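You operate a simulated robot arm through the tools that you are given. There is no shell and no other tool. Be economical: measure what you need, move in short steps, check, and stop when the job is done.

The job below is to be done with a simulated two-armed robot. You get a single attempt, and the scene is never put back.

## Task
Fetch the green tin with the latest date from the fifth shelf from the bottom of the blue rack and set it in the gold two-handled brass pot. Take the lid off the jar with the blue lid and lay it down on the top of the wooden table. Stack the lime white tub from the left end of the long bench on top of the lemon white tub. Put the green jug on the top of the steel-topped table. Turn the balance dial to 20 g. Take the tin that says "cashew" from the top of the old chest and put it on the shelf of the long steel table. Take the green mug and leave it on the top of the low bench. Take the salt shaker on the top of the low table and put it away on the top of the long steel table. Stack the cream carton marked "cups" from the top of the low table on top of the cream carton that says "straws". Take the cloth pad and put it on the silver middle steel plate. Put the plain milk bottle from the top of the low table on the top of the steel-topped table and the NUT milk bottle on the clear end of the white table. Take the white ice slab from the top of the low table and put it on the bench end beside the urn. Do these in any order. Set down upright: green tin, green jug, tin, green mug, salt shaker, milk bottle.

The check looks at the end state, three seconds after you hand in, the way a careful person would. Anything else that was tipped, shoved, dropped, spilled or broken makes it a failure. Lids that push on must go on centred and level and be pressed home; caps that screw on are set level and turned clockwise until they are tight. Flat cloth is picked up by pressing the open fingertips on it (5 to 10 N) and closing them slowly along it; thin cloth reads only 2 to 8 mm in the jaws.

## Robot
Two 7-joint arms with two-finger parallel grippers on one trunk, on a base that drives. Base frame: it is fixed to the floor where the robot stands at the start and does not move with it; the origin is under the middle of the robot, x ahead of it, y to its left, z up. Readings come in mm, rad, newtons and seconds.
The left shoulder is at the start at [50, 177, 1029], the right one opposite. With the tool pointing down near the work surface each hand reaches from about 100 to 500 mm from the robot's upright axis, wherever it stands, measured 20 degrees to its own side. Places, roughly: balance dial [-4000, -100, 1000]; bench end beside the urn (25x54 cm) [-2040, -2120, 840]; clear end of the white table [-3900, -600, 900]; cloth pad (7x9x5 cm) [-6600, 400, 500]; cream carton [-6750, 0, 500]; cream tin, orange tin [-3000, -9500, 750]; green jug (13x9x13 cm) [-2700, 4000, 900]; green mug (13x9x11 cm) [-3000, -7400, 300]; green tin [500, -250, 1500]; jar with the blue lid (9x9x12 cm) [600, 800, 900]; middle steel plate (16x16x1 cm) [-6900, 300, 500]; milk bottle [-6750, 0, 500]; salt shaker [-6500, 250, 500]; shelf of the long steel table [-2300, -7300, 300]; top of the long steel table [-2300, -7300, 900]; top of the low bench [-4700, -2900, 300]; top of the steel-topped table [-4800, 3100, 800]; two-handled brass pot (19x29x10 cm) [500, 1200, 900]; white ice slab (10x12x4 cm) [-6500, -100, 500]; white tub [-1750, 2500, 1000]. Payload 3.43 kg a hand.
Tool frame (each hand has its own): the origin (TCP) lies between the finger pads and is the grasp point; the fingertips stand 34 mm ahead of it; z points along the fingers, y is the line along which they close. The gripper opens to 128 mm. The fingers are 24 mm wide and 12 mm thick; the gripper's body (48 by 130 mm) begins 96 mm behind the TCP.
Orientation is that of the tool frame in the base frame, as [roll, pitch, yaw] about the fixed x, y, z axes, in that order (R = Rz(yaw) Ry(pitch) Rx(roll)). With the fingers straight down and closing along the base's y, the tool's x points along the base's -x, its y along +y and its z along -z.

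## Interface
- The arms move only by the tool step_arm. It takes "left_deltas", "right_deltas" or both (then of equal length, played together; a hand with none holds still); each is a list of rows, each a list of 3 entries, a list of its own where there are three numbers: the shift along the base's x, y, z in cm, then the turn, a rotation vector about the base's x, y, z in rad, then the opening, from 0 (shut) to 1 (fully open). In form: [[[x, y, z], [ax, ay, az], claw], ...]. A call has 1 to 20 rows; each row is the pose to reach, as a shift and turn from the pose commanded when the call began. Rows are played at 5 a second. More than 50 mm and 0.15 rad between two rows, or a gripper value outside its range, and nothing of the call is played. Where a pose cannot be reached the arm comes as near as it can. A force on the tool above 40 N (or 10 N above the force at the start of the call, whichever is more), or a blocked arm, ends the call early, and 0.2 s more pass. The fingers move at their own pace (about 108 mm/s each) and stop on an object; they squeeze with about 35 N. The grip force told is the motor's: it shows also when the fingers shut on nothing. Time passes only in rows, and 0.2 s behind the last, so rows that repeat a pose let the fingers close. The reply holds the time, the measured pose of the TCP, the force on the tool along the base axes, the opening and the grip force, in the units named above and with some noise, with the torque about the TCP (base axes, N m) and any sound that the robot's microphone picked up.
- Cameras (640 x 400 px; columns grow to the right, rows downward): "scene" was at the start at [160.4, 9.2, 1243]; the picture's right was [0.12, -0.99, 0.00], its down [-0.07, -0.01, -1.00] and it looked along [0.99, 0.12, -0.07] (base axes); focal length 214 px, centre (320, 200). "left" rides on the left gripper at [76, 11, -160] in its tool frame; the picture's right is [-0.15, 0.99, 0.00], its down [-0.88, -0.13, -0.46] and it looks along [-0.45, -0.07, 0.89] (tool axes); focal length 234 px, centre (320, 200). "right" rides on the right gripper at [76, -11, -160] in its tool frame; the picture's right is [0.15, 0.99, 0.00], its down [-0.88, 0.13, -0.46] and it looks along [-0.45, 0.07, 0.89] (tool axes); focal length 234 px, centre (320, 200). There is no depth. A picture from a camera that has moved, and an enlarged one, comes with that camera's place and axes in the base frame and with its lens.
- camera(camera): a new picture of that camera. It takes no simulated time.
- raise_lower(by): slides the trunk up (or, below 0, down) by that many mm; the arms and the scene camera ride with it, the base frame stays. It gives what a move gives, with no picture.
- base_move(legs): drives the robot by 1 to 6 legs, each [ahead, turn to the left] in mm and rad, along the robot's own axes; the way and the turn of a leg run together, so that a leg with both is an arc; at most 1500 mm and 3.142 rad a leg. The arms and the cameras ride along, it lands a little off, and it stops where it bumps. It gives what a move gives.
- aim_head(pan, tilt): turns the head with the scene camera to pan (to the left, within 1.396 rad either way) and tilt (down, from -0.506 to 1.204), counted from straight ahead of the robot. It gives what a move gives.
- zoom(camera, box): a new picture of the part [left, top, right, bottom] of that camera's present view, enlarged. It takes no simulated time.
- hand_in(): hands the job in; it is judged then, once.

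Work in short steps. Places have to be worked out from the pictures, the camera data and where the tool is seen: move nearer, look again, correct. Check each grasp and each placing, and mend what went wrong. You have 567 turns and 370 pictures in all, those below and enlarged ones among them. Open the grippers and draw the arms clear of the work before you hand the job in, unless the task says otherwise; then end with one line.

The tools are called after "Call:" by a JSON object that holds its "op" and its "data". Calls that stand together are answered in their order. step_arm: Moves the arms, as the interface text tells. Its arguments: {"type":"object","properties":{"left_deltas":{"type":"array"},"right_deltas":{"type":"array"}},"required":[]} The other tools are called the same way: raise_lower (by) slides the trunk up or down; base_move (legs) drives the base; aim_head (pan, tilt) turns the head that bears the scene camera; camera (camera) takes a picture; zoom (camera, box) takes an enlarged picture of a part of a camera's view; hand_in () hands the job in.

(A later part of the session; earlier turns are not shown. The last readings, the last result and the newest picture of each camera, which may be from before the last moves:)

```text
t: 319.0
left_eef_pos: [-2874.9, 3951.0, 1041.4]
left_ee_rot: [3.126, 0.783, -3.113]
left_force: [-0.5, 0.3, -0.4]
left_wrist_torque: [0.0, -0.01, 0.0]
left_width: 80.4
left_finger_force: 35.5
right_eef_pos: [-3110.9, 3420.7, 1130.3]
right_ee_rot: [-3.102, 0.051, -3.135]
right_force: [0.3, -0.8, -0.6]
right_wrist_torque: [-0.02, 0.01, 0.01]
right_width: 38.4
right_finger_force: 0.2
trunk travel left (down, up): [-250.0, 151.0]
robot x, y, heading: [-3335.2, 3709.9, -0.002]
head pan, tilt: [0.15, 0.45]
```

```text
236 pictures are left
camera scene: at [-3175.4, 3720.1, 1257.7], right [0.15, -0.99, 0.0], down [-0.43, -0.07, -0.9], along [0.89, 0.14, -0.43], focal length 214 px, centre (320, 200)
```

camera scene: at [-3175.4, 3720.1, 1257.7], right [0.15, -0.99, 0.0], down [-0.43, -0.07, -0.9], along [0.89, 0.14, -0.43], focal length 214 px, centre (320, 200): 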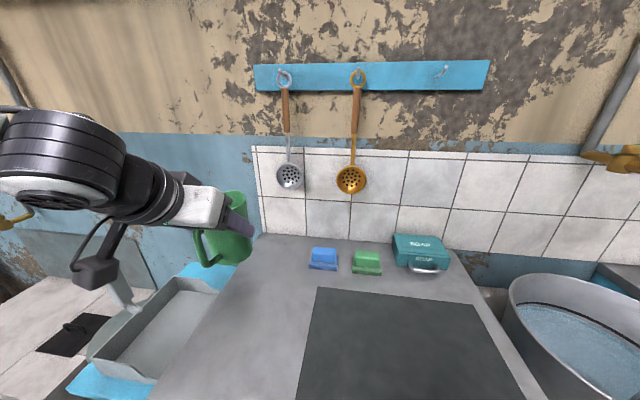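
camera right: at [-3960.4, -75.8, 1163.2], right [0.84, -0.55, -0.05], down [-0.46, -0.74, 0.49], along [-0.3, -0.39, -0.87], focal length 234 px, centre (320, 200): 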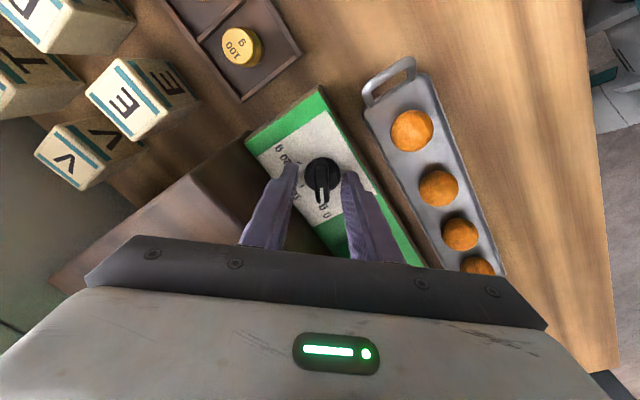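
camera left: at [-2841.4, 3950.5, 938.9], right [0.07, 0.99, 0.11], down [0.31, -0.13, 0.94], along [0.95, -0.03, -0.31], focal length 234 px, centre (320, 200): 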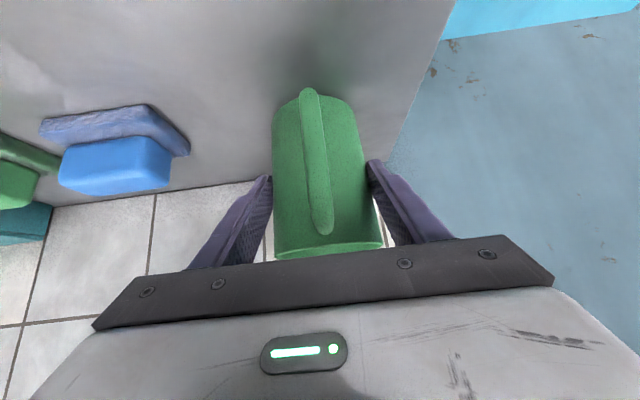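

Jug secured upright. I back away and turn toward the steel-topped table.

Call:
{"op": "base_move", "data": {"legs": [[-420, 0], [0, 1.6], [0, 2.0]]}}

Call:
{"op": "aim_head", "data": {"pan": 0.0, "tilt": 0.3}}

Call:
{"op": "camera", "data": {"camera": "scene"}}

```text
t: 330.2
left_eef_pos: [-4068.1, 3295.5, 1041.1]
left_ee_rot: [3.129, 0.782, 0.449]
left_force: [0.4, -0.1, -0.6]
left_wrist_torque: [0.01, 0.0, -0.04]
left_width: 80.3
left_finger_force: 34.4
right_eef_pos: [-4073.9, 3875.7, 1130.6]
right_ee_rot: [-3.102, 0.048, 0.431]
right_force: [-1.0, 0.3, -0.2]
right_wrist_torque: [0.0, -0.02, 0.05]
right_width: 38.2
right_finger_force: 0.1
trunk travel left (down, up): [-250.0, 151.0]
robot x, y, heading: [-3749.0, 3702.9, -2.713]
head pan, tilt: [0.15, 0.45]
```

```text
t: 330.9
left_eef_pos: [-4068.2, 3294.8, 1042.2]
left_ee_rot: [3.124, 0.781, 0.451]
left_force: [0.3, 0.0, -0.1]
left_wrist_torque: [0.03, -0.05, 0.02]
left_width: 79.8
left_finger_force: 34.5
right_eef_pos: [-4072.7, 3876.4, 1131.5]
right_ee_rot: [-3.102, 0.048, 0.431]
right_force: [-0.3, -0.8, 0.8]
right_wrist_torque: [-0.02, 0.02, 0.03]
right_width: 38.7
right_finger_force: 0.0
trunk travel left (down, up): [-250.0, 151.0]
robot x, y, heading: [-3747.1, 3709.4, -2.716]
head pan, tilt: [0.0, 0.3]
```

```text
235 pictures are left
camera scene: at [-3898.4, 3637.4, 1271.5], right [-0.41, 0.91, 0.0], down [0.27, 0.12, -0.96], along [-0.87, -0.4, -0.3], focal length 214 px, centre (320, 200)
```

scene: 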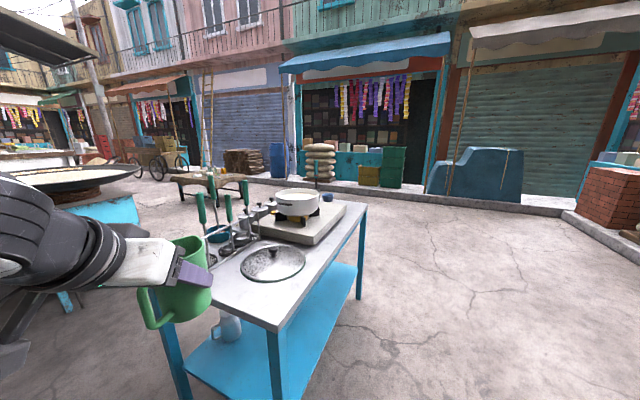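

The table's near right corner, between the griddle disc and the edge, is clear. I position the base to set the jug near (-4300,3270).

Call:
{"op": "base_move", "data": {"legs": [[0, 0.806], [264, 0], [0, -1.232]]}}

Call:
{"op": "aim_head", "data": {"pan": 0.25, "tilt": 0.5}}

Call:
{"op": "camera", "data": {"camera": "scene"}}

Call:
{"op": "camera", "data": {"camera": "left"}}

```text
t: 337.8
left_eef_pos: [-4313.6, 3223.1, 1041.7]
left_ee_rot: [3.127, 0.783, 0.004]
left_force: [-0.2, 0.0, -1.3]
left_wrist_torque: [0.06, -0.01, 0.03]
left_width: 80.2
left_finger_force: 35.2
right_eef_pos: [-4067.4, 3749.1, 1130.4]
right_ee_rot: [-3.102, 0.048, -0.015]
right_force: [-1.1, -1.0, 0.3]
right_wrist_torque: [-0.02, 0.0, 0.02]
right_width: 38.6
right_finger_force: 0.0
trunk travel left (down, up): [-250.0, 151.0]
robot x, y, heading: [-3847.9, 3458.8, 3.12]
head pan, tilt: [0.0, 0.3]
```

```text
t: 338.6
left_eef_pos: [-4314.2, 3223.2, 1041.1]
left_ee_rot: [3.128, 0.781, 0.003]
left_force: [-0.3, 0.3, -0.8]
left_wrist_torque: [0.01, -0.02, 0.0]
left_width: 80.0
left_finger_force: 35.2
right_eef_pos: [-4065.3, 3747.1, 1131.0]
right_ee_rot: [-3.102, 0.048, -0.015]
right_force: [0.5, -0.4, -0.3]
right_wrist_torque: [0.01, 0.02, 0.01]
right_width: 38.7
right_finger_force: 0.0
trunk travel left (down, up): [-250.0, 151.0]
robot x, y, heading: [-3845.6, 3455.4, 3.125]
head pan, tilt: [0.25, 0.499]
```

```text
234 pictures are left
camera scene: at [-4006.6, 3434.9, 1253.2], right [-0.23, 0.97, 0.0], down [0.47, 0.11, -0.88], along [-0.86, -0.2, -0.48], focal length 214 px, centre (320, 200)
```

scene: 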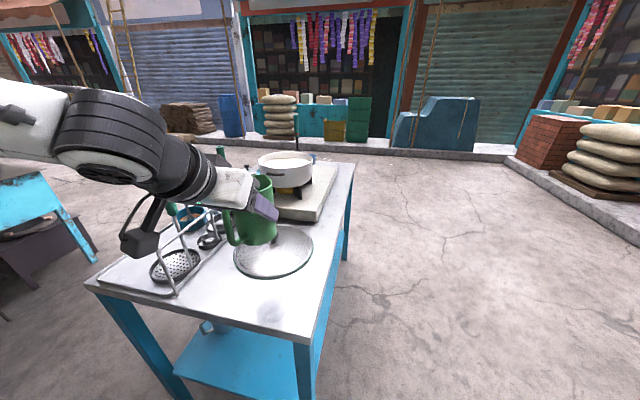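

```text
233 pictures are left
camera left: at [-4147.1, 3212.7, 1101.3], right [-0.09, -0.99, 0.11], down [-0.31, 0.14, 0.94], along [-0.95, 0.05, -0.31], focal length 234 px, centre (320, 200)
```

left: 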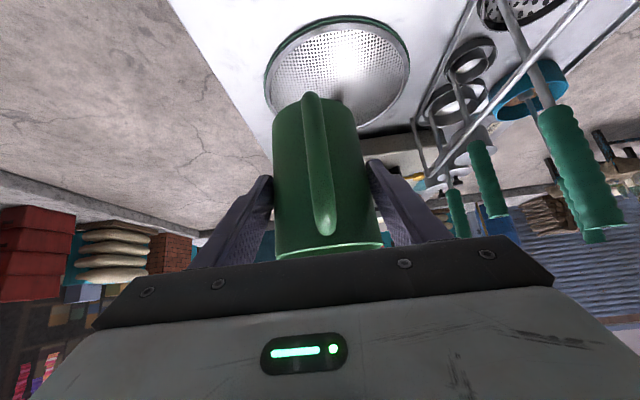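

The free corner is confirmed (table z≈800). I move over the corner spot and lower the jug.

Call:
{"op": "step_arm", "data": {"left_deltas": [[[1.5, 1.9, 0], [0, 0, 0], 0.45], [[2.9, 3.7, -1], [0, 0, 0], 0.45], [[2.9, 3.7, -5], [0, 0, 0], 0.45], [[2.9, 3.7, -9], [0, 0, 0], 0.45], [[2.9, 3.7, -12], [0, 0, 0], 0.45]]}}

Call:
{"op": "camera", "data": {"camera": "scene"}}

```text
t: 339.8
left_eef_pos: [-4290.1, 3261.2, 921.9]
left_ee_rot: [3.127, 0.781, 0.004]
left_force: [1.6, -0.3, -1.5]
left_wrist_torque: [0.03, -0.01, 0.0]
left_width: 79.9
left_finger_force: 34.6
left hand out of reach, approached as far as the arm can: row 5
right_eef_pos: [-4066.4, 3748.2, 1130.1]
right_ee_rot: [-3.102, 0.048, -0.014]
right_force: [-0.1, 0.1, 0.5]
right_wrist_torque: [0.03, -0.01, -0.04]
right_width: 38.4
right_finger_force: 0.1
trunk travel left (down, up): [-250.0, 151.0]
robot x, y, heading: [-3845.8, 3458.8, 3.119]
head pan, tilt: [0.25, 0.499]
```

```text
232 pictures are left
camera scene: at [-4006.8, 3434.9, 1253.1], right [-0.23, 0.97, 0.0], down [0.47, 0.11, -0.88], along [-0.85, -0.2, -0.48], focal length 214 px, centre (320, 200)
```

scene: 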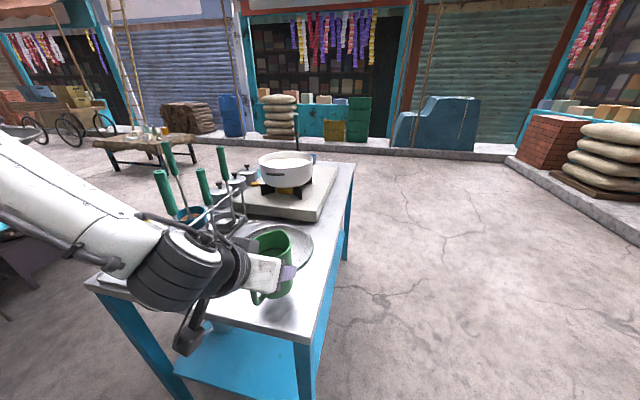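

The arm reaches its lower limit here, so I use the trunk for the last centimetres.

Call:
{"op": "raise_lower", "data": {"by": -25}}

Call:
{"op": "zoom", "data": {"camera": "scene", "box": [200, 200, 380, 350]}}

```text
t: 340.5
left_eef_pos: [-4290.5, 3261.1, 896.7]
left_ee_rot: [3.125, 0.78, 0.003]
left_force: [0.1, 0.7, -1.1]
left_wrist_torque: [-0.01, 0.0, 0.0]
left_width: 80.0
left_finger_force: 34.5
right_eef_pos: [-4065.2, 3748.4, 1105.0]
right_ee_rot: [-3.101, 0.049, -0.015]
right_force: [-0.1, 0.4, 0.4]
right_wrist_torque: [0.01, 0.01, 0.04]
right_width: 38.3
right_finger_force: 0.0
trunk travel left (down, up): [-225.0, 176.0]
robot x, y, heading: [-3845.7, 3455.3, 3.124]
head pan, tilt: [0.25, 0.499]
```

```text
2.67 times, centred on (290, 275) of scene
camera zoom: at [-4006.4, 3434.8, 1228.1], right [-0.23, 0.97, 0.0], down [0.47, 0.11, -0.88], along [-0.85, -0.2, -0.48], focal length 572 px, centre (400, 0)
```

zoom: 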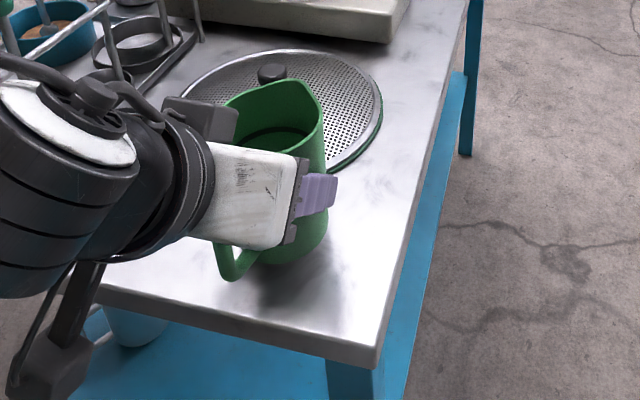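

Close to the surface now. I lower 5 mm at a time.

Call:
{"op": "raise_lower", "data": {"by": -6}}

Call:
{"op": "raise_lower", "data": {"by": -4}}

```text
t: 341.1
left_eef_pos: [-4289.9, 3261.5, 890.6]
left_ee_rot: [3.127, 0.78, 0.003]
left_force: [-0.4, 0.4, 0.5]
left_wrist_torque: [-0.01, -0.02, -0.01]
left_width: 79.9
left_finger_force: 35.0
right_eef_pos: [-4066.6, 3748.2, 1099.7]
right_ee_rot: [-3.101, 0.049, -0.016]
right_force: [0.2, -0.3, -0.3]
right_wrist_torque: [0.03, -0.03, -0.01]
right_width: 38.3
right_finger_force: 0.0
trunk travel left (down, up): [-219.0, 182.0]
robot x, y, heading: [-3847.4, 3456.4, 3.12]
head pan, tilt: [0.25, 0.499]
```

```text
t: 341.6
left_eef_pos: [-4290.1, 3261.5, 886.5]
left_ee_rot: [3.127, 0.781, 0.005]
left_force: [0.3, -0.5, -0.5]
left_wrist_torque: [-0.01, -0.01, 0.03]
left_width: 79.9
left_finger_force: 35.1
right_eef_pos: [-4067.7, 3747.9, 1096.3]
right_ee_rot: [-3.101, 0.049, -0.016]
right_force: [-0.7, -0.5, 0.0]
right_wrist_torque: [0.01, 0.0, -0.03]
right_width: 38.5
right_finger_force: 0.2
trunk travel left (down, up): [-215.0, 186.0]
robot x, y, heading: [-3848.2, 3452.1, 3.123]
head pan, tilt: [0.25, 0.499]
```

Call:
{"op": "raise_lower", "data": {"by": -5}}

Call:
{"op": "raise_lower", "data": {"by": -5}}

Call:
{"op": "raise_lower", "data": {"by": -5}}

```text
t: 342.1
left_eef_pos: [-4289.7, 3262.0, 882.8]
left_ee_rot: [3.127, 0.781, 0.003]
left_force: [-0.4, -0.1, -0.8]
left_wrist_torque: [0.0, -0.01, 0.0]
left_width: 80.1
left_finger_force: 35.3
right_eef_pos: [-4065.8, 3747.9, 1089.7]
right_ee_rot: [-3.101, 0.049, -0.014]
right_force: [0.1, -0.1, -0.2]
right_wrist_torque: [0.03, 0.0, -0.01]
right_width: 38.3
right_finger_force: 0.1
trunk travel left (down, up): [-210.0, 191.0]
robot x, y, heading: [-3847.8, 3456.5, 3.125]
head pan, tilt: [0.25, 0.499]
```

```text
t: 342.7
left_eef_pos: [-4290.1, 3260.9, 877.3]
left_ee_rot: [3.126, 0.785, 0.004]
left_force: [1.2, -0.3, 5.9]
left_wrist_torque: [-0.21, -0.04, 0.0]
left_width: 80.3
left_finger_force: 35.0
right_eef_pos: [-4066.3, 3749.0, 1085.8]
right_ee_rot: [-3.101, 0.048, -0.015]
right_force: [0.0, 0.0, 0.5]
right_wrist_torque: [0.01, -0.02, -0.04]
right_width: 38.4
right_finger_force: 0.0
trunk travel left (down, up): [-205.0, 196.0]
robot x, y, heading: [-3843.9, 3452.9, 3.123]
head pan, tilt: [0.25, 0.499]
```

```text
t: 343.2
left_eef_pos: [-4290.5, 3261.6, 877.7]
left_ee_rot: [3.124, 0.794, 0.002]
left_force: [2.3, -3.3, 31.0]
left_wrist_torque: [-0.27, 0.62, 0.13]
left_width: 80.1
left_finger_force: 35.0
right_eef_pos: [-4064.3, 3749.2, 1080.9]
right_ee_rot: [-3.101, 0.052, -0.016]
right_force: [0.0, 0.5, 0.7]
right_wrist_torque: [-0.03, 0.01, 0.01]
right_width: 38.6
right_finger_force: 0.1
trunk travel left (down, up): [-200.0, 201.0]
robot x, y, heading: [-3846.0, 3457.4, 3.12]
head pan, tilt: [0.25, 0.499]
```

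The jug stands on the table. I ease up 4 mm, open, and withdraw along the tool axis.

Call:
{"op": "raise_lower", "data": {"by": 4}}

Call:
{"op": "step_arm", "data": {"left_deltas": [[[0, 0, 0], [0, 0, 0], 0.7], [[0, 0, 0], [0, 0, 0], 0.9], [[0, 0, 0], [0, 0, 0], 1], [[2, 0, 2], [0, 0, 0], 1], [[5, 0, 5], [0, 0, 0], 1], [[8, 0, 8], [0, 0, 0], 1], [[11, 0, 11], [0, 0, 0], 1], [[14, 0, 14], [0, 0, 0], 1]]}}

Call:
{"op": "camera", "data": {"camera": "scene"}}

```text
t: 343.7
left_eef_pos: [-4290.0, 3262.0, 876.7]
left_ee_rot: [3.126, 0.785, 0.003]
left_force: [-6.5, 0.4, 17.4]
left_wrist_torque: [-0.12, 1.11, 0.01]
left_width: 79.9
left_finger_force: 35.1
right_eef_pos: [-4065.4, 3748.0, 1084.1]
right_ee_rot: [-3.103, 0.051, -0.019]
right_force: [0.6, -0.4, 0.2]
right_wrist_torque: [0.0, -0.03, 0.0]
right_width: 38.3
right_finger_force: 0.1
trunk travel left (down, up): [-204.0, 197.0]
robot x, y, heading: [-3845.2, 3455.5, 3.121]
head pan, tilt: [0.25, 0.499]
```

```text
t: 345.5
left_eef_pos: [-4165.1, 3274.6, 1060.3]
left_ee_rot: [3.126, 0.78, 0.001]
left_force: [0.6, -0.3, 0.2]
left_wrist_torque: [-0.01, 0.06, 0.02]
left_width: 127.8
left_finger_force: 0.1
left hand out of reach, approached as far as the arm can: row 4, 5, 6, 7, 8
right_eef_pos: [-4065.5, 3748.8, 1083.4]
right_ee_rot: [-3.102, 0.049, -0.015]
right_force: [-0.6, -0.2, 0.1]
right_wrist_torque: [0.01, 0.01, 0.0]
right_width: 38.6
right_finger_force: 0.1
trunk travel left (down, up): [-204.0, 197.0]
robot x, y, heading: [-3848.1, 3460.0, 3.118]
head pan, tilt: [0.25, 0.499]
```

```text
230 pictures are left
camera scene: at [-4005.9, 3434.7, 1207.2], right [-0.23, 0.97, 0.0], down [0.47, 0.11, -0.88], along [-0.86, -0.2, -0.48], focal length 214 px, centre (320, 200)
```

scene: 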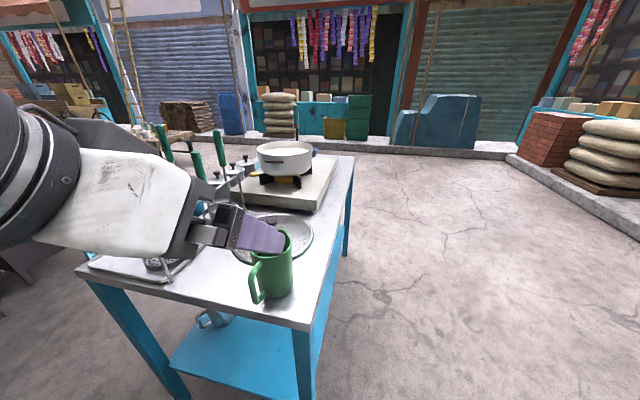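

The jug stands upright on the steel-topped table. I restore the left arm and drive west past the table's north side toward the low table.

Call:
{"op": "base_move", "data": {"legs": [[-200, 0]]}}

Call:
{"op": "step_arm", "data": {"left_deltas": [[[0, -1, 0], [0, -0.13, 0], 0.6], [[0, -2, 0], [0, -0.26, 0], 0.6], [[0, -3, 0], [0, -0.39, 0], 0.6], [[0, -4, 0], [0, -0.52, 0], 0.6], [[0, -5, -1], [0, -0.65, 0], 0.6], [[0, -6, -2], [0, -0.78, 0], 0.6]]}}

Call:
{"op": "base_move", "data": {"legs": [[0, -0.55], [600, 0], [0, 0.57], [1300, 0], [0, 0.6]]}}

Call:
{"op": "aim_head", "data": {"pan": 0.15, "tilt": 0.25}}

Call:
{"op": "camera", "data": {"camera": "scene"}}

```text
t: 347.1
left_eef_pos: [-3966.7, 3270.5, 1059.6]
left_ee_rot: [3.127, 0.778, 0.003]
left_force: [-0.3, 0.5, -0.1]
left_wrist_torque: [0.0, -0.03, -0.02]
left_width: 128.2
left_finger_force: 0.0
right_eef_pos: [-3867.2, 3744.6, 1084.6]
right_ee_rot: [-3.101, 0.049, -0.015]
right_force: [0.6, 0.7, -0.4]
right_wrist_torque: [0.02, 0.02, 0.03]
right_width: 38.2
right_finger_force: 0.2
trunk travel left (down, up): [-204.0, 197.0]
robot x, y, heading: [-3645.9, 3451.5, 3.124]
head pan, tilt: [0.25, 0.499]
```

```text
t: 348.5
left_eef_pos: [-3966.3, 3209.3, 1040.6]
left_ee_rot: [3.121, -0.003, 0.002]
left_force: [0.0, -0.3, -0.2]
left_wrist_torque: [0.01, 0.01, 0.01]
left_width: 76.8
left_finger_force: 0.0
right_eef_pos: [-3868.6, 3744.7, 1083.5]
right_ee_rot: [-3.101, 0.048, -0.016]
right_force: [-0.4, 0.3, 0.2]
right_wrist_torque: [-0.02, 0.02, 0.04]
right_width: 38.4
right_finger_force: 0.0
trunk travel left (down, up): [-204.0, 197.0]
robot x, y, heading: [-3646.0, 3452.6, 3.123]
head pan, tilt: [0.25, 0.499]
```

```text
t: 362.9
left_eef_pos: [-5594.0, 3411.8, 1040.8]
left_ee_rot: [3.123, -0.001, 0.609]
left_force: [-0.6, 0.5, 0.1]
left_wrist_torque: [-0.01, 0.02, -0.02]
left_width: 76.7
left_finger_force: 0.0
right_eef_pos: [-5816.9, 3908.7, 1084.3]
right_ee_rot: [-3.1, 0.048, 0.589]
right_force: [0.2, 0.0, -0.6]
right_wrist_torque: [0.0, -0.01, -0.01]
right_width: 38.3
right_finger_force: 0.1
trunk travel left (down, up): [-204.0, 197.0]
robot x, y, heading: [-5472.5, 3792.9, -2.554]
head pan, tilt: [0.25, 0.499]
```

```text
t: 363.7
left_eef_pos: [-5594.7, 3412.6, 1041.5]
left_ee_rot: [3.122, 0.0, 0.608]
left_force: [-1.1, 0.5, 0.5]
left_wrist_torque: [0.0, 0.0, 0.0]
left_width: 76.8
left_finger_force: 0.0
right_eef_pos: [-5815.4, 3909.1, 1084.0]
right_ee_rot: [-3.101, 0.049, 0.589]
right_force: [0.4, -0.9, 0.8]
right_wrist_torque: [0.01, 0.02, 0.02]
right_width: 38.2
right_finger_force: 0.0
trunk travel left (down, up): [-204.0, 197.0]
robot x, y, heading: [-5470.9, 3794.6, -2.552]
head pan, tilt: [0.15, 0.25]
```

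```text
229 pictures are left
camera scene: at [-5597.9, 3690.1, 1230.2], right [-0.67, 0.74, 0.0], down [0.18, 0.17, -0.97], along [-0.72, -0.65, -0.25], focal length 214 px, centre (320, 200)
```

scene: 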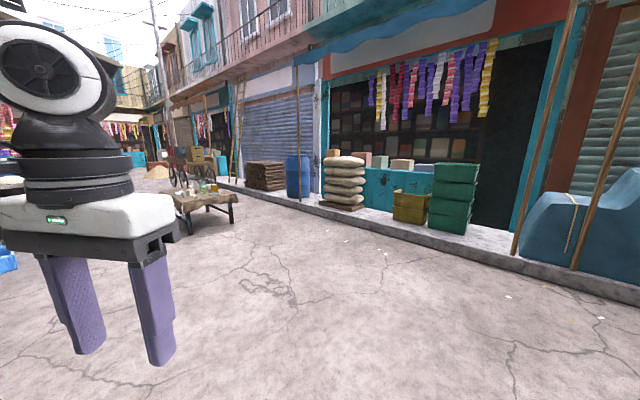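

The low table is ahead down the street. I drive most of the way toward it.

Call:
{"op": "base_move", "data": {"legs": [[0, 0.767], [1500, 0], [1250, 0], [0, -0.75]]}}

Call:
{"op": "aim_head", "data": {"pan": 0.1, "tilt": 0.4}}

Call:
{"op": "camera", "data": {"camera": "scene"}}

```text
t: 368.3
left_eef_pos: [-5322.4, 3215.2, 1040.5]
left_ee_rot: [3.123, -0.003, 1.421]
left_force: [0.1, 0.4, 0.5]
left_wrist_torque: [0.01, -0.03, 0.03]
left_width: 76.6
left_finger_force: 0.1
right_eef_pos: [-5834.9, 3396.3, 1083.0]
right_ee_rot: [-3.101, 0.045, 1.401]
right_force: [0.4, -0.2, 0.6]
right_wrist_torque: [-0.01, 0.01, 0.0]
right_width: 38.6
right_finger_force: 0.1
trunk travel left (down, up): [-204.0, 197.0]
robot x, y, heading: [-5515.3, 3570.5, -1.738]
head pan, tilt: [0.15, 0.25]
stopped in leg 2: the robot was blocked; the commanded pose is now the measured one
```

```text
t: 369.0
left_eef_pos: [-5321.1, 3214.5, 1041.3]
left_ee_rot: [3.122, -0.002, 1.421]
left_force: [0.2, -0.7, 0.0]
left_wrist_torque: [-0.03, 0.01, 0.05]
left_width: 76.8
left_finger_force: 0.1
right_eef_pos: [-5834.0, 3395.5, 1084.0]
right_ee_rot: [-3.101, 0.046, 1.4]
right_force: [-0.3, 0.4, 0.0]
right_wrist_torque: [-0.01, 0.02, 0.02]
right_width: 38.7
right_finger_force: 0.0
trunk travel left (down, up): [-204.0, 197.0]
robot x, y, heading: [-5514.0, 3570.6, -1.738]
head pan, tilt: [0.099, 0.4]
```

```text
228 pictures are left
camera scene: at [-5533.2, 3405.1, 1216.3], right [-1.0, 0.07, 0.0], down [0.03, 0.39, -0.92], along [-0.06, -0.92, -0.39], focal length 214 px, centre (320, 200)
```

scene: 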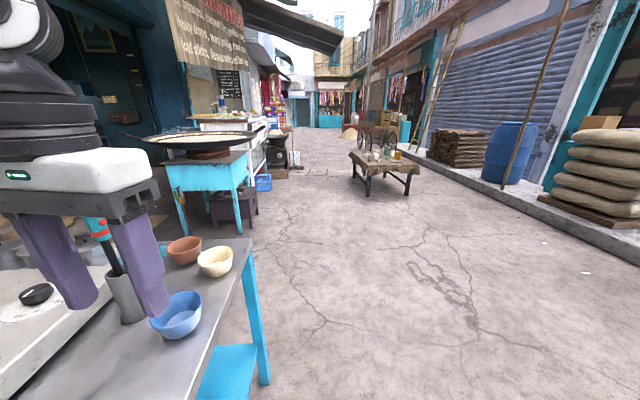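

The base brushed the table's west corner. I back off and swing wider around it.

Call:
{"op": "base_move", "data": {"legs": [[-200, 0], [0, -0.6], [850, 0], [0, 0.76]]}}

Call:
{"op": "base_move", "data": {"legs": [[1300, 0], [850, 0]]}}

Call:
{"op": "aim_head", "data": {"pan": -0.1, "tilt": 0.4}}

Call:
{"op": "camera", "data": {"camera": "scene"}}

```text
t: 378.4
left_eef_pos: [-5827.3, 2838.8, 1040.2]
left_ee_rot: [3.122, -0.001, 1.576]
left_force: [-0.3, -0.4, -0.4]
left_wrist_torque: [-0.01, 0.02, 0.0]
left_width: 76.7
left_finger_force: 0.0
right_eef_pos: [-6361.7, 2936.0, 1083.4]
right_ee_rot: [-3.1, 0.045, 1.557]
right_force: [-0.4, 0.4, 0.1]
right_wrist_torque: [0.02, 0.02, -0.01]
right_width: 38.2
right_finger_force: 0.0
trunk travel left (down, up): [-204.0, 197.0]
robot x, y, heading: [-6071.4, 3157.7, -1.584]
head pan, tilt: [0.099, 0.4]
```

```text
t: 389.0
left_eef_pos: [-5924.6, 682.1, 1040.4]
left_ee_rot: [3.122, -0.004, 1.531]
left_force: [0.7, -0.3, 0.1]
left_wrist_torque: [-0.02, 0.02, -0.02]
left_width: 76.9
left_finger_force: 0.0
right_eef_pos: [-6454.6, 804.0, 1083.4]
right_ee_rot: [-3.102, 0.048, 1.513]
right_force: [0.6, -0.9, 0.6]
right_wrist_torque: [0.01, -0.03, 0.0]
right_width: 38.3
right_finger_force: 0.1
trunk travel left (down, up): [-204.0, 197.0]
robot x, y, heading: [-6157.3, 1010.9, -1.626]
head pan, tilt: [0.099, 0.4]
```

```text
t: 389.7
left_eef_pos: [-5924.9, 682.1, 1039.6]
left_ee_rot: [3.122, -0.003, 1.534]
left_force: [-0.1, -0.3, -0.6]
left_wrist_torque: [-0.01, -0.02, 0.03]
left_width: 76.8
left_finger_force: 0.1
right_eef_pos: [-6454.5, 804.9, 1083.4]
right_ee_rot: [-3.101, 0.048, 1.513]
right_force: [0.1, -0.3, -0.1]
right_wrist_torque: [-0.01, 0.02, -0.01]
right_width: 38.5
right_finger_force: 0.1
trunk travel left (down, up): [-204.0, 197.0]
robot x, y, heading: [-6156.5, 1010.7, -1.629]
head pan, tilt: [-0.099, 0.4]
```

```text
227 pictures are left
camera scene: at [-6174.1, 849.0, 1216.3], right [-0.99, 0.15, 0.0], down [0.06, 0.38, -0.92], along [-0.14, -0.91, -0.39], focal length 214 px, centre (320, 200)
```

scene: 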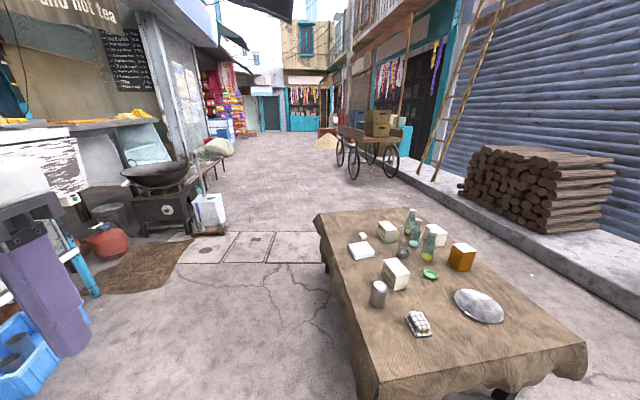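

Call:
{"op": "zoom", "data": {"camera": "scene", "box": [310, 200, 540, 360]}}

```text
2.50 times, centred on (425, 280) of scene
camera zoom: at [-6174.1, 849.0, 1216.3], right [-0.99, 0.15, 0.0], down [0.06, 0.38, -0.92], along [-0.14, -0.91, -0.39], focal length 536 px, centre (58, 0)
```

zoom: 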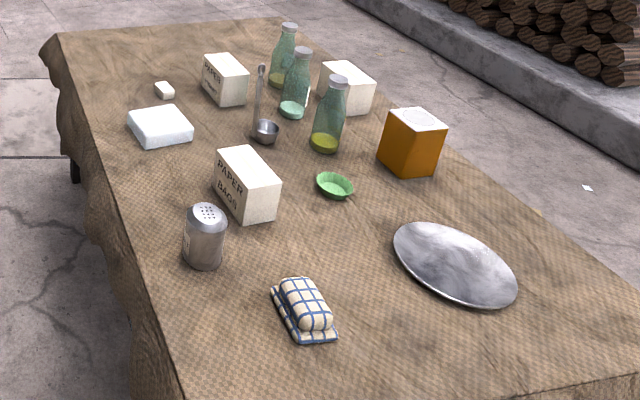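

I can read the layout of the low table (z≈500, x from -7110 to -6360, y from -550 to 530). For the pad and plate I go to the table's north end, facing -y.

Call:
{"op": "base_move", "data": {"legs": [[0, -1.51], [640, 0], [0, 1.571], [150, 0]]}}

Call:
{"op": "aim_head", "data": {"pan": 0.0, "tilt": 0.7}}

Call:
{"op": "camera", "data": {"camera": "scene"}}

```text
t: 402.0
left_eef_pos: [-6572.1, 555.5, 1040.5]
left_ee_rot: [3.123, -0.002, 1.602]
left_force: [0.2, -0.1, -0.5]
left_wrist_torque: [0.01, 0.02, 0.06]
left_width: 76.6
left_finger_force: 0.2
right_eef_pos: [-7108.9, 641.0, 1084.0]
right_ee_rot: [-3.101, 0.045, 1.581]
right_force: [0.6, -0.5, -0.1]
right_wrist_torque: [0.02, -0.03, 0.0]
right_width: 38.3
right_finger_force: 0.2
trunk travel left (down, up): [-204.0, 197.0]
robot x, y, heading: [-6822.1, 868.4, -1.559]
head pan, tilt: [-0.099, 0.4]
```

```text
t: 402.8
left_eef_pos: [-6572.1, 556.0, 1041.2]
left_ee_rot: [3.122, -0.005, 1.601]
left_force: [0.9, 0.4, 0.2]
left_wrist_torque: [0.03, 0.03, -0.03]
left_width: 76.5
left_finger_force: 0.1
right_eef_pos: [-7108.8, 639.8, 1083.7]
right_ee_rot: [-3.102, 0.046, 1.581]
right_force: [0.1, 0.8, -0.6]
right_wrist_torque: [0.01, -0.04, 0.01]
right_width: 38.3
right_finger_force: 0.0
trunk travel left (down, up): [-204.0, 197.0]
robot x, y, heading: [-6822.8, 869.5, -1.557]
head pan, tilt: [0.0, 0.7]
```

```text
225 pictures are left
camera scene: at [-6823.5, 712.0, 1189.5], right [-1.0, -0.01, 0.0], down [-0.01, 0.64, -0.77], along [0.01, -0.77, -0.64], focal length 214 px, centre (320, 200)
```

scene: 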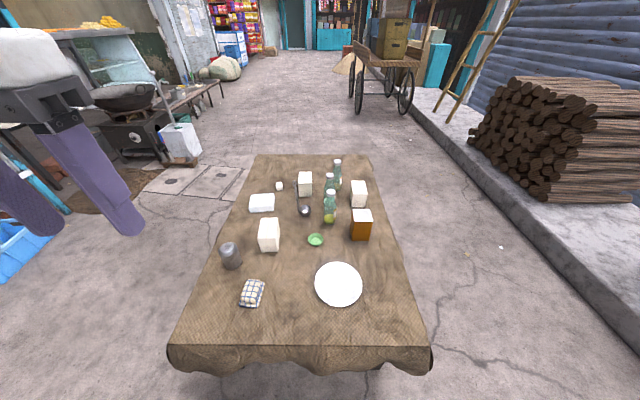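

Positions agree with z=500: plate centre (-6880,332), pad (-6595,369). I lower the trunk, drive 65 mm nearer and bring the left hand above the pad.

Call:
{"op": "raise_lower", "data": {"by": -190}}

Call:
{"op": "base_move", "data": {"legs": [[65, -0.01]]}}

Call:
{"op": "step_arm", "data": {"left_deltas": [[[0, -4, -2], [0, 0, 0], 0.8], [[-1, -8, -4], [0, 0, 0], 0.9], [[-2, -11, -7], [0, 0, 0], 0.9], [[-2, -12, -11], [0, 0, 0], 0.9], [[-2, -12, -15], [0, 0, 0], 0.9]]}}

Call:
{"op": "camera", "data": {"camera": "left"}}

```text
t: 404.8
left_eef_pos: [-6572.0, 555.8, 849.0]
left_ee_rot: [3.123, -0.002, 1.601]
left_force: [0.7, 0.0, 1.1]
left_wrist_torque: [0.01, 0.0, 0.01]
left_width: 76.8
left_finger_force: 0.0
right_eef_pos: [-7109.7, 641.9, 893.5]
right_ee_rot: [-3.103, 0.048, 1.581]
right_force: [0.6, 0.1, -1.4]
right_wrist_torque: [-0.02, 0.03, 0.03]
right_width: 38.5
right_finger_force: 0.1
trunk travel left (down, up): [-14.0, 387.0]
robot x, y, heading: [-6826.2, 867.8, -1.559]
head pan, tilt: [0.0, 0.7]
```

```text
t: 405.8
left_eef_pos: [-6574.5, 488.8, 850.1]
left_ee_rot: [3.121, -0.004, 1.591]
left_force: [-0.8, -0.3, -0.5]
left_wrist_torque: [-0.04, 0.0, 0.0]
left_width: 77.0
left_finger_force: 0.0
right_eef_pos: [-7111.5, 580.7, 893.1]
right_ee_rot: [-3.103, 0.048, 1.571]
right_force: [0.6, 0.2, 0.4]
right_wrist_torque: [-0.01, 0.0, 0.01]
right_width: 38.3
right_finger_force: 0.0
trunk travel left (down, up): [-14.0, 387.0]
robot x, y, heading: [-6824.7, 805.5, -1.565]
head pan, tilt: [0.0, 0.7]
```

```text
t: 407.0
left_eef_pos: [-6596.7, 367.4, 700.8]
left_ee_rot: [3.123, -0.002, 1.59]
left_force: [0.9, -0.1, -0.2]
left_wrist_torque: [-0.02, -0.01, 0.01]
left_width: 115.3
left_finger_force: 0.1
right_eef_pos: [-7111.4, 578.9, 894.5]
right_ee_rot: [-3.103, 0.048, 1.571]
right_force: [-0.3, 1.7, -0.2]
right_wrist_torque: [-0.01, 0.03, 0.02]
right_width: 38.3
right_finger_force: 0.1
trunk travel left (down, up): [-14.0, 387.0]
robot x, y, heading: [-6822.6, 803.8, -1.572]
head pan, tilt: [0.0, 0.7]
```

```text
224 pictures are left
camera left: at [-6589.1, 442.3, 860.5], right [0.99, -0.13, 0.02], down [-0.12, -0.88, 0.45], along [-0.04, -0.45, -0.89], focal length 234 px, centre (320, 200)
```

left: 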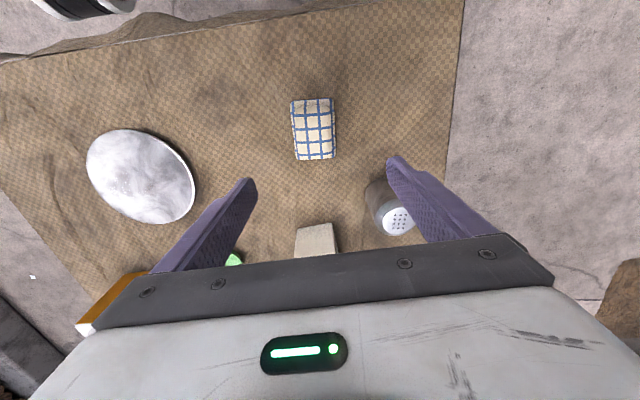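

The pad is centred at about (-6600,386), its long side along y. I descend around it.

Call:
{"op": "step_arm", "data": {"left_deltas": [[[-0.2, 1, -4], [0, 0, 0], 0.9], [[-0.4, 1.9, -8], [0, 0, 0], 0.9], [[-0.4, 1.9, -12], [0, 0, 0], 0.9], [[-0.4, 1.9, -15], [0, 0, 0], 0.9]]}}

Call:
{"op": "camera", "data": {"camera": "left"}}

```text
t: 408.0
left_eef_pos: [-6600.3, 388.4, 548.9]
left_ee_rot: [3.122, 0.0, 1.589]
left_force: [-0.2, 0.0, 0.9]
left_wrist_torque: [0.0, 0.0, -0.02]
left_width: 115.6
left_finger_force: 0.0
right_eef_pos: [-7111.6, 578.3, 893.8]
right_ee_rot: [-3.102, 0.049, 1.571]
right_force: [0.8, -0.3, 0.3]
right_wrist_torque: [0.02, 0.0, 0.0]
right_width: 38.3
right_finger_force: 0.2
trunk travel left (down, up): [-14.0, 387.0]
robot x, y, heading: [-6823.3, 805.3, -1.567]
head pan, tilt: [0.0, 0.7]
```

```text
223 pictures are left
camera left: at [-6592.9, 462.9, 708.9], right [0.99, -0.13, 0.02], down [-0.12, -0.88, 0.45], along [-0.04, -0.45, -0.89], focal length 234 px, centre (320, 200)
```

left: 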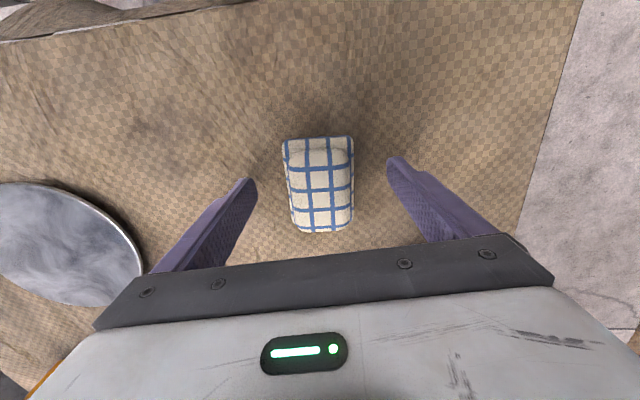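

Well straddled. I lower 5 mm and close.

Call:
{"op": "step_arm", "data": {"left_deltas": [[[0, 0, -0.6], [0, 0, 0], 0.9], [[0, 0, -0.6], [0, 0, 0], 0.7], [[0, 0, -0.6], [0, 0, 0], 0.5], [[0, 0, -0.6], [0, 0, 0], 0.3], [[0, 0, -0.6], [0, 0, 0], 0.2], [[0, 0, -0.6], [0, 0, 0], 0.2]]}}

Call:
{"op": "step_arm", "data": {"left_deltas": [[[0, 0, 2], [0, 0, 0], 0.2], [[0, 0, 6], [0, 0, 0], 0.2], [[0, 0, 10], [0, 0, 0], 0.2]]}}

Call:
{"op": "camera", "data": {"camera": "left"}}

```text
t: 409.4
left_eef_pos: [-6599.4, 389.7, 543.4]
left_ee_rot: [3.122, -0.004, 1.59]
left_force: [-0.6, 0.6, -0.2]
left_wrist_torque: [0.06, 0.05, 0.02]
left_width: 62.7
left_finger_force: 35.6
right_eef_pos: [-7111.5, 579.7, 893.5]
right_ee_rot: [-3.101, 0.048, 1.572]
right_force: [-0.4, 0.4, -0.2]
right_wrist_torque: [0.03, 0.01, 0.0]
right_width: 38.2
right_finger_force: 0.0
trunk travel left (down, up): [-14.0, 387.0]
robot x, y, heading: [-6826.4, 803.9, -1.566]
head pan, tilt: [0.0, 0.7]
```

```text
t: 410.2
left_eef_pos: [-6599.8, 388.7, 643.6]
left_ee_rot: [3.124, -0.004, 1.589]
left_force: [0.9, 0.1, -1.5]
left_wrist_torque: [0.05, 0.0, 0.0]
left_width: 62.8
left_finger_force: 34.8
right_eef_pos: [-7111.8, 579.3, 893.5]
right_ee_rot: [-3.103, 0.046, 1.569]
right_force: [-0.8, -0.8, 0.0]
right_wrist_torque: [0.0, -0.03, -0.01]
right_width: 38.5
right_finger_force: 0.1
trunk travel left (down, up): [-14.0, 387.0]
robot x, y, heading: [-6822.6, 800.3, -1.565]
head pan, tilt: [0.0, 0.7]
```

```text
222 pictures are left
camera left: at [-6592.4, 462.3, 803.8], right [0.99, -0.13, 0.02], down [-0.12, -0.89, 0.45], along [-0.04, -0.45, -0.89], focal length 234 px, centre (320, 200)
```

left: 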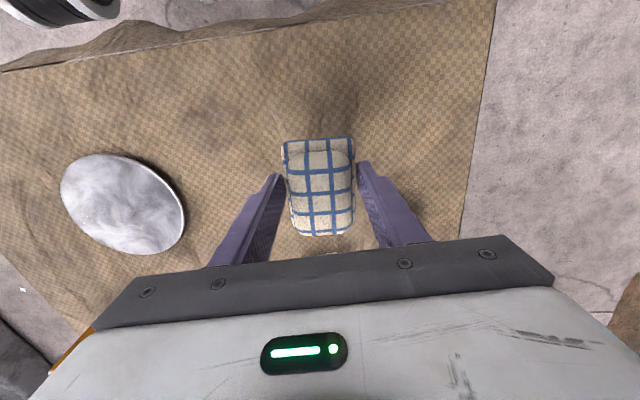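

Pad held. I carry it over to the plate, whose centre is about (-6880,340).

Call:
{"op": "step_arm", "data": {"left_deltas": [[[-4.5, 0, 0], [0, 0, 0], 0.2], [[-9, 0, 0], [0, 0, 0], 0.2], [[-13.5, -1, 0], [0, 0, 0], 0.2], [[-18, -2, 0], [0, 0, 0], 0.2], [[-22.5, -3, 0], [0, 0, 0], 0.2], [[-26.5, -4, 0], [0, 0, 0], 0.2], [[-28, -4.7, 0], [0, 0, 0], 0.2]]}}

Call:
{"op": "camera", "data": {"camera": "left"}}

```text
t: 411.8
left_eef_pos: [-6699.5, 397.4, 659.8]
left_ee_rot: [3.124, -0.004, 1.59]
left_force: [0.3, 0.3, -1.0]
left_wrist_torque: [0.01, -0.02, 0.01]
left_width: 62.5
left_finger_force: 35.6
left hand out of reach, approached as far as the arm can: row 3, 4, 5, 6, 7
right_eef_pos: [-7112.2, 578.9, 893.4]
right_ee_rot: [-3.101, 0.047, 1.57]
right_force: [-0.2, -0.1, 1.1]
right_wrist_torque: [0.0, -0.03, 0.01]
right_width: 38.6
right_finger_force: 0.3
trunk travel left (down, up): [-14.0, 387.0]
robot x, y, heading: [-6822.3, 801.7, -1.569]
head pan, tilt: [0.0, 0.7]
```

```text
221 pictures are left
camera left: at [-6693.5, 471.8, 820.8], right [0.99, -0.13, 0.02], down [-0.12, -0.88, 0.45], along [-0.04, -0.45, -0.89], focal length 234 px, centre (320, 200)
```

left: 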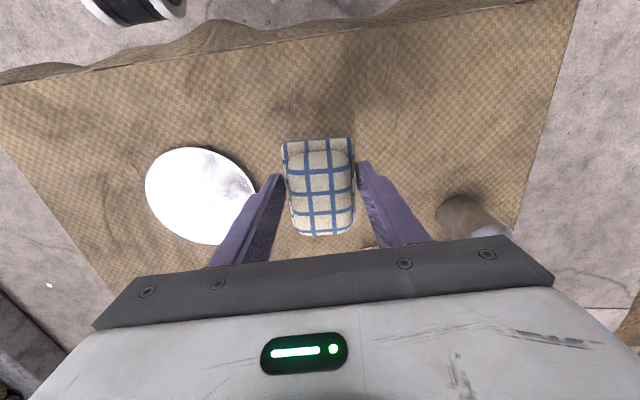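

The left arm can't reach that far inwards. I raise the pad, shift the base 185 mm to the right (west) and return.

Call:
{"op": "base_move", "data": {"legs": [[-200, 0], [0, -1.571], [180, 0], [0, 1.571], [195, 0]]}}

Call:
{"op": "camera", "data": {"camera": "left"}}

```text
t: 423.4
left_eef_pos: [-6858.8, 413.3, 660.9]
left_ee_rot: [3.124, -0.003, 1.632]
left_force: [1.1, 0.5, 0.0]
left_wrist_torque: [0.06, 0.04, -0.02]
left_width: 61.4
left_finger_force: 34.8
right_eef_pos: [-7275.6, 577.5, 894.3]
right_ee_rot: [-3.102, 0.048, 1.611]
right_force: [0.5, -0.4, -0.1]
right_wrist_torque: [0.02, 0.0, 0.08]
right_width: 38.4
right_finger_force: 0.0
trunk travel left (down, up): [-14.0, 387.0]
robot x, y, heading: [-6998.5, 813.1, -1.527]
head pan, tilt: [0.0, 0.7]
```

```text
220 pictures are left
camera left: at [-6854.7, 487.5, 820.8], right [1.0, -0.09, 0.02], down [-0.09, -0.89, 0.45], along [-0.02, -0.45, -0.89], focal length 234 px, centre (320, 200)
```

left: 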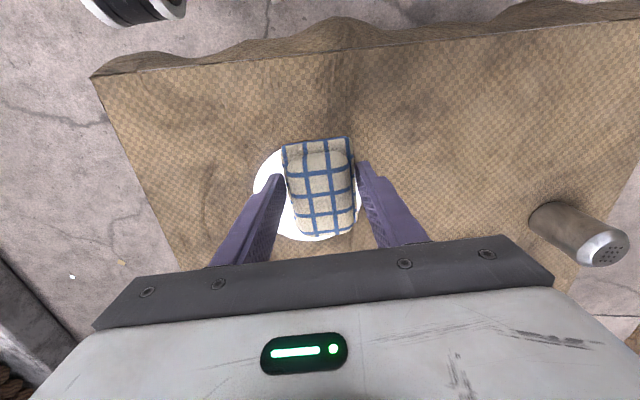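

The plate's centre is confirmed at (-6880,341). I move over it and lower.

Call:
{"op": "step_arm", "data": {"left_deltas": [[[-1, -3.5, 0], [0, 0, 0], 0.2], [[-2.1, -7, -1], [0, 0, 0], 0.2], [[-2.1, -7, -5], [0, 0, 0], 0.2], [[-2.1, -7, -8.5], [0, 0, 0], 0.2]]}}

Call:
{"op": "step_arm", "data": {"left_deltas": [[[0, 0, -0.8], [0, 0, 0], 0.2], [[0, 0, -1.6], [0, 0, 0], 0.2], [[0, 0, -2.2], [0, 0, 0], 0.2]]}}

```text
t: 424.4
left_eef_pos: [-6823.2, 378.7, 599.4]
left_ee_rot: [3.126, -0.001, 1.629]
left_force: [-0.7, 0.1, -1.1]
left_wrist_torque: [-0.04, 0.02, -0.04]
left_width: 61.1
left_finger_force: 34.9
left hand out of reach, approached as far as the arm can: row 1, 2, 3, 4
right_eef_pos: [-7275.3, 577.4, 894.3]
right_ee_rot: [-3.102, 0.046, 1.61]
right_force: [-0.5, 0.4, 0.1]
right_wrist_torque: [-0.02, 0.02, 0.03]
right_width: 38.5
right_finger_force: 0.0
trunk travel left (down, up): [-14.0, 387.0]
robot x, y, heading: [-6999.0, 812.2, -1.53]
head pan, tilt: [0.0, 0.7]
```

```text
t: 425.2
left_eef_pos: [-6818.1, 383.8, 583.9]
left_ee_rot: [3.127, -0.002, 1.631]
left_force: [-0.3, 0.0, -0.6]
left_wrist_torque: [0.03, 0.04, 0.01]
left_width: 61.0
left_finger_force: 34.4
left hand out of reach, approached as far as the arm can: row 1, 2, 3
right_eef_pos: [-7277.0, 577.4, 893.2]
right_ee_rot: [-3.102, 0.048, 1.61]
right_force: [-0.5, -0.3, 0.0]
right_wrist_torque: [0.02, 0.03, 0.02]
right_width: 38.2
right_finger_force: 0.0
trunk travel left (down, up): [-14.0, 387.0]
robot x, y, heading: [-7001.5, 817.7, -1.526]
head pan, tilt: [0.0, 0.7]
```

The reachable band starts about 180 mm to the left. A small right turn plus 22 mm forward puts the hand over the plate.

Call:
{"op": "step_arm", "data": {"left_deltas": [[[0, 0, 2], [0, 0, 0], 0.2], [[0, 0, 4], [0, 0, 0], 0.2]]}}

Call:
{"op": "base_move", "data": {"legs": [[0, -0.13], [20, 0]]}}

Call:
{"op": "camera", "data": {"camera": "left"}}

```text
t: 425.8
left_eef_pos: [-6820.2, 381.9, 620.9]
left_ee_rot: [3.125, -0.003, 1.633]
left_force: [-0.2, 0.6, -0.6]
left_wrist_torque: [0.02, 0.01, 0.0]
left_width: 61.2
left_finger_force: 35.2
right_eef_pos: [-7276.5, 578.6, 892.8]
right_ee_rot: [-3.102, 0.048, 1.612]
right_force: [0.2, 0.2, 0.4]
right_wrist_torque: [0.02, 0.0, -0.01]
right_width: 38.6
right_finger_force: 0.1
trunk travel left (down, up): [-14.0, 387.0]
robot x, y, heading: [-6998.5, 812.3, -1.533]
head pan, tilt: [0.0, 0.7]
```

```text
t: 427.2
left_eef_pos: [-6877.9, 342.4, 620.4]
left_ee_rot: [3.124, -0.003, 1.503]
left_force: [0.4, 0.1, -0.2]
left_wrist_torque: [0.03, 0.03, 0.0]
left_width: 61.2
left_finger_force: 34.8
right_eef_pos: [-7306.1, 594.3, 893.2]
right_ee_rot: [-3.101, 0.048, 1.487]
right_force: [-0.5, -0.1, 0.4]
right_wrist_torque: [0.0, 0.0, 0.01]
right_width: 38.6
right_finger_force: 0.0
trunk travel left (down, up): [-14.0, 387.0]
robot x, y, heading: [-7001.2, 794.7, -1.657]
head pan, tilt: [0.0, 0.7]
```

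```text
219 pictures are left
camera left: at [-6863.5, 415.3, 781.3], right [0.98, -0.21, 0.02], down [-0.2, -0.87, 0.45], along [-0.08, -0.44, -0.89], focal length 234 px, centre (320, 200)
```

left: 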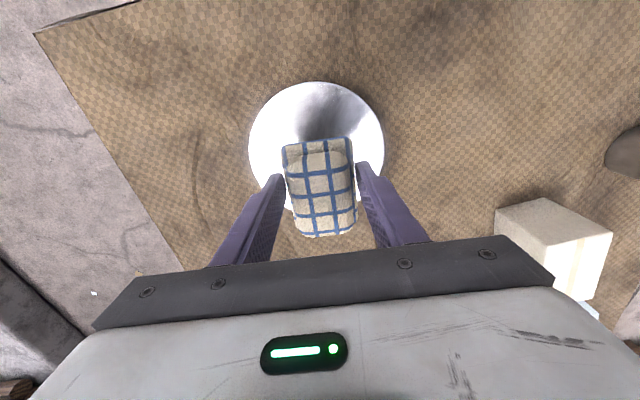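

The hand is right above the plate centre. I lower the pad onto it.

Call:
{"op": "step_arm", "data": {"left_deltas": [[[0, 0.2, -3], [0, 0, 0], 0.2], [[0, 0.4, -5], [0, 0, 0], 0.2], [[0, 0.4, -6], [0, 0, 0], 0.2], [[0, 0.4, -6.6], [0, 0, 0], 0.2]]}}

```text
t: 428.2
left_eef_pos: [-6869.0, 349.2, 563.1]
left_ee_rot: [3.125, -0.001, 1.505]
left_force: [-0.5, 0.0, -0.9]
left_wrist_torque: [-0.01, -0.02, 0.04]
left_width: 61.2
left_finger_force: 34.8
left hand out of reach, approached as far as the arm can: row 2, 3, 4
right_eef_pos: [-7306.4, 595.2, 893.5]
right_ee_rot: [-3.1, 0.048, 1.485]
right_force: [-0.8, -0.1, -0.4]
right_wrist_torque: [0.0, 0.01, -0.02]
right_width: 38.4
right_finger_force: 0.0
trunk travel left (down, up): [-14.0, 387.0]
robot x, y, heading: [-7001.9, 790.5, -1.653]
head pan, tilt: [0.0, 0.7]
```

The arm is near its limit; the trunk has 14 mm left, so I use 10 of them.

Call:
{"op": "raise_lower", "data": {"by": -11}}

Call:
{"op": "step_arm", "data": {"left_deltas": [[[0, 0, -0.4], [0, 0, 0], 0.2], [[0, 0, -0.8], [0, 0, 0], 0.2]]}}

```text
t: 428.8
left_eef_pos: [-6866.9, 350.5, 554.0]
left_ee_rot: [3.124, -0.001, 1.504]
left_force: [2.1, 1.7, 8.3]
left_wrist_torque: [0.1, -0.08, -0.04]
left_width: 61.2
left_finger_force: 35.1
right_eef_pos: [-7305.3, 595.8, 883.4]
right_ee_rot: [-3.101, 0.049, 1.487]
right_force: [0.1, -0.9, 0.0]
right_wrist_torque: [0.02, 0.01, -0.03]
right_width: 38.1
right_finger_force: 0.0
trunk travel left (down, up): [-3.0, 398.0]
robot x, y, heading: [-7000.3, 793.9, -1.652]
head pan, tilt: [0.0, 0.7]
```

```text
t: 429.4
left_eef_pos: [-6866.8, 350.4, 553.6]
left_ee_rot: [3.13, 0.006, 1.503]
left_force: [1.5, 7.1, 20.4]
left_wrist_torque: [0.59, -0.38, 0.04]
left_width: 60.9
left_finger_force: 35.2
left hand out of reach, approached as far as the arm can: row 2
right_eef_pos: [-7306.0, 596.4, 882.8]
right_ee_rot: [-3.102, 0.048, 1.486]
right_force: [0.2, -0.6, 0.1]
right_wrist_torque: [0.01, -0.03, -0.02]
right_width: 38.6
right_finger_force: 0.1
trunk travel left (down, up): [-3.0, 398.0]
robot x, y, heading: [-7001.0, 791.1, -1.652]
head pan, tilt: [0.0, 0.7]
stopped in row 2 (left hand): the force on the tool passed its limit at 44 N (the readings are from after the stop); the commanded pose is now the measured one
```

The pad is on the plate. I open slightly and rise straight up.

Call:
{"op": "step_arm", "data": {"left_deltas": [[[0, 0, 0.3], [0, 0, 0], 0.5], [[0, 0, 0.3], [0, 0, 0], 0.7], [[0, 0, 0.3], [0, 0, 0], 0.7], [[0, 0, 3], [0, 0, 0], 0.7], [[0, 0, 7], [0, 0, 0], 0.7], [[0, 0, 11], [0, 0, 0], 0.7], [[0, 2, 15], [0, 0, 0], 0.7]]}}

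Call:
{"op": "camera", "data": {"camera": "left"}}

Call:
{"op": "camera", "data": {"camera": "scene"}}

```text
t: 431.0
left_eef_pos: [-6866.8, 371.4, 699.8]
left_ee_rot: [3.132, 0.006, 1.502]
left_force: [0.1, -1.1, -0.5]
left_wrist_torque: [0.01, -0.05, 0.0]
left_width: 89.7
left_finger_force: 0.1
right_eef_pos: [-7306.4, 595.9, 882.0]
right_ee_rot: [-3.101, 0.048, 1.487]
right_force: [0.0, -0.2, -0.4]
right_wrist_torque: [0.02, 0.01, -0.03]
right_width: 38.6
right_finger_force: 0.1
trunk travel left (down, up): [-3.0, 398.0]
robot x, y, heading: [-6996.8, 793.4, -1.654]
head pan, tilt: [0.0, 0.7]
```

```text
218 pictures are left
camera left: at [-6851.7, 445.6, 859.8], right [0.98, -0.21, 0.01], down [-0.19, -0.87, 0.46], along [-0.09, -0.45, -0.89], focal length 234 px, centre (320, 200)
```

left: 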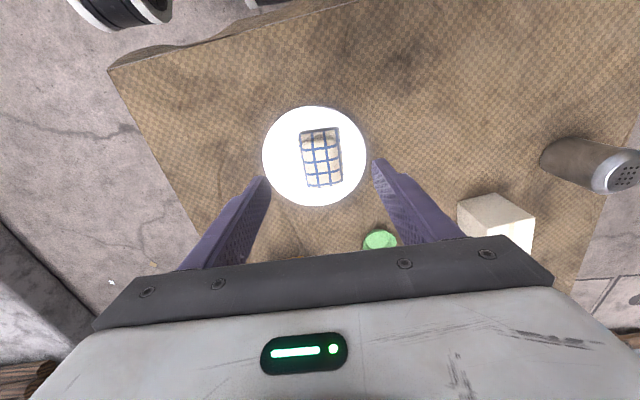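

```text
217 pictures are left
camera scene: at [-7014.2, 637.6, 988.3], right [-1.0, 0.08, 0.0], down [0.05, 0.64, -0.76], along [-0.06, -0.76, -0.64], focal length 214 px, centre (320, 200)
```

scene: 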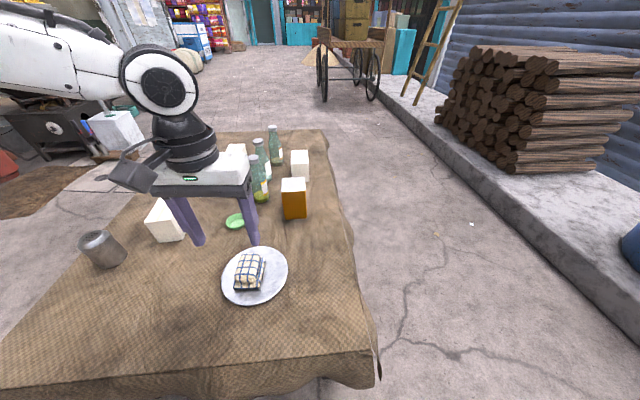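

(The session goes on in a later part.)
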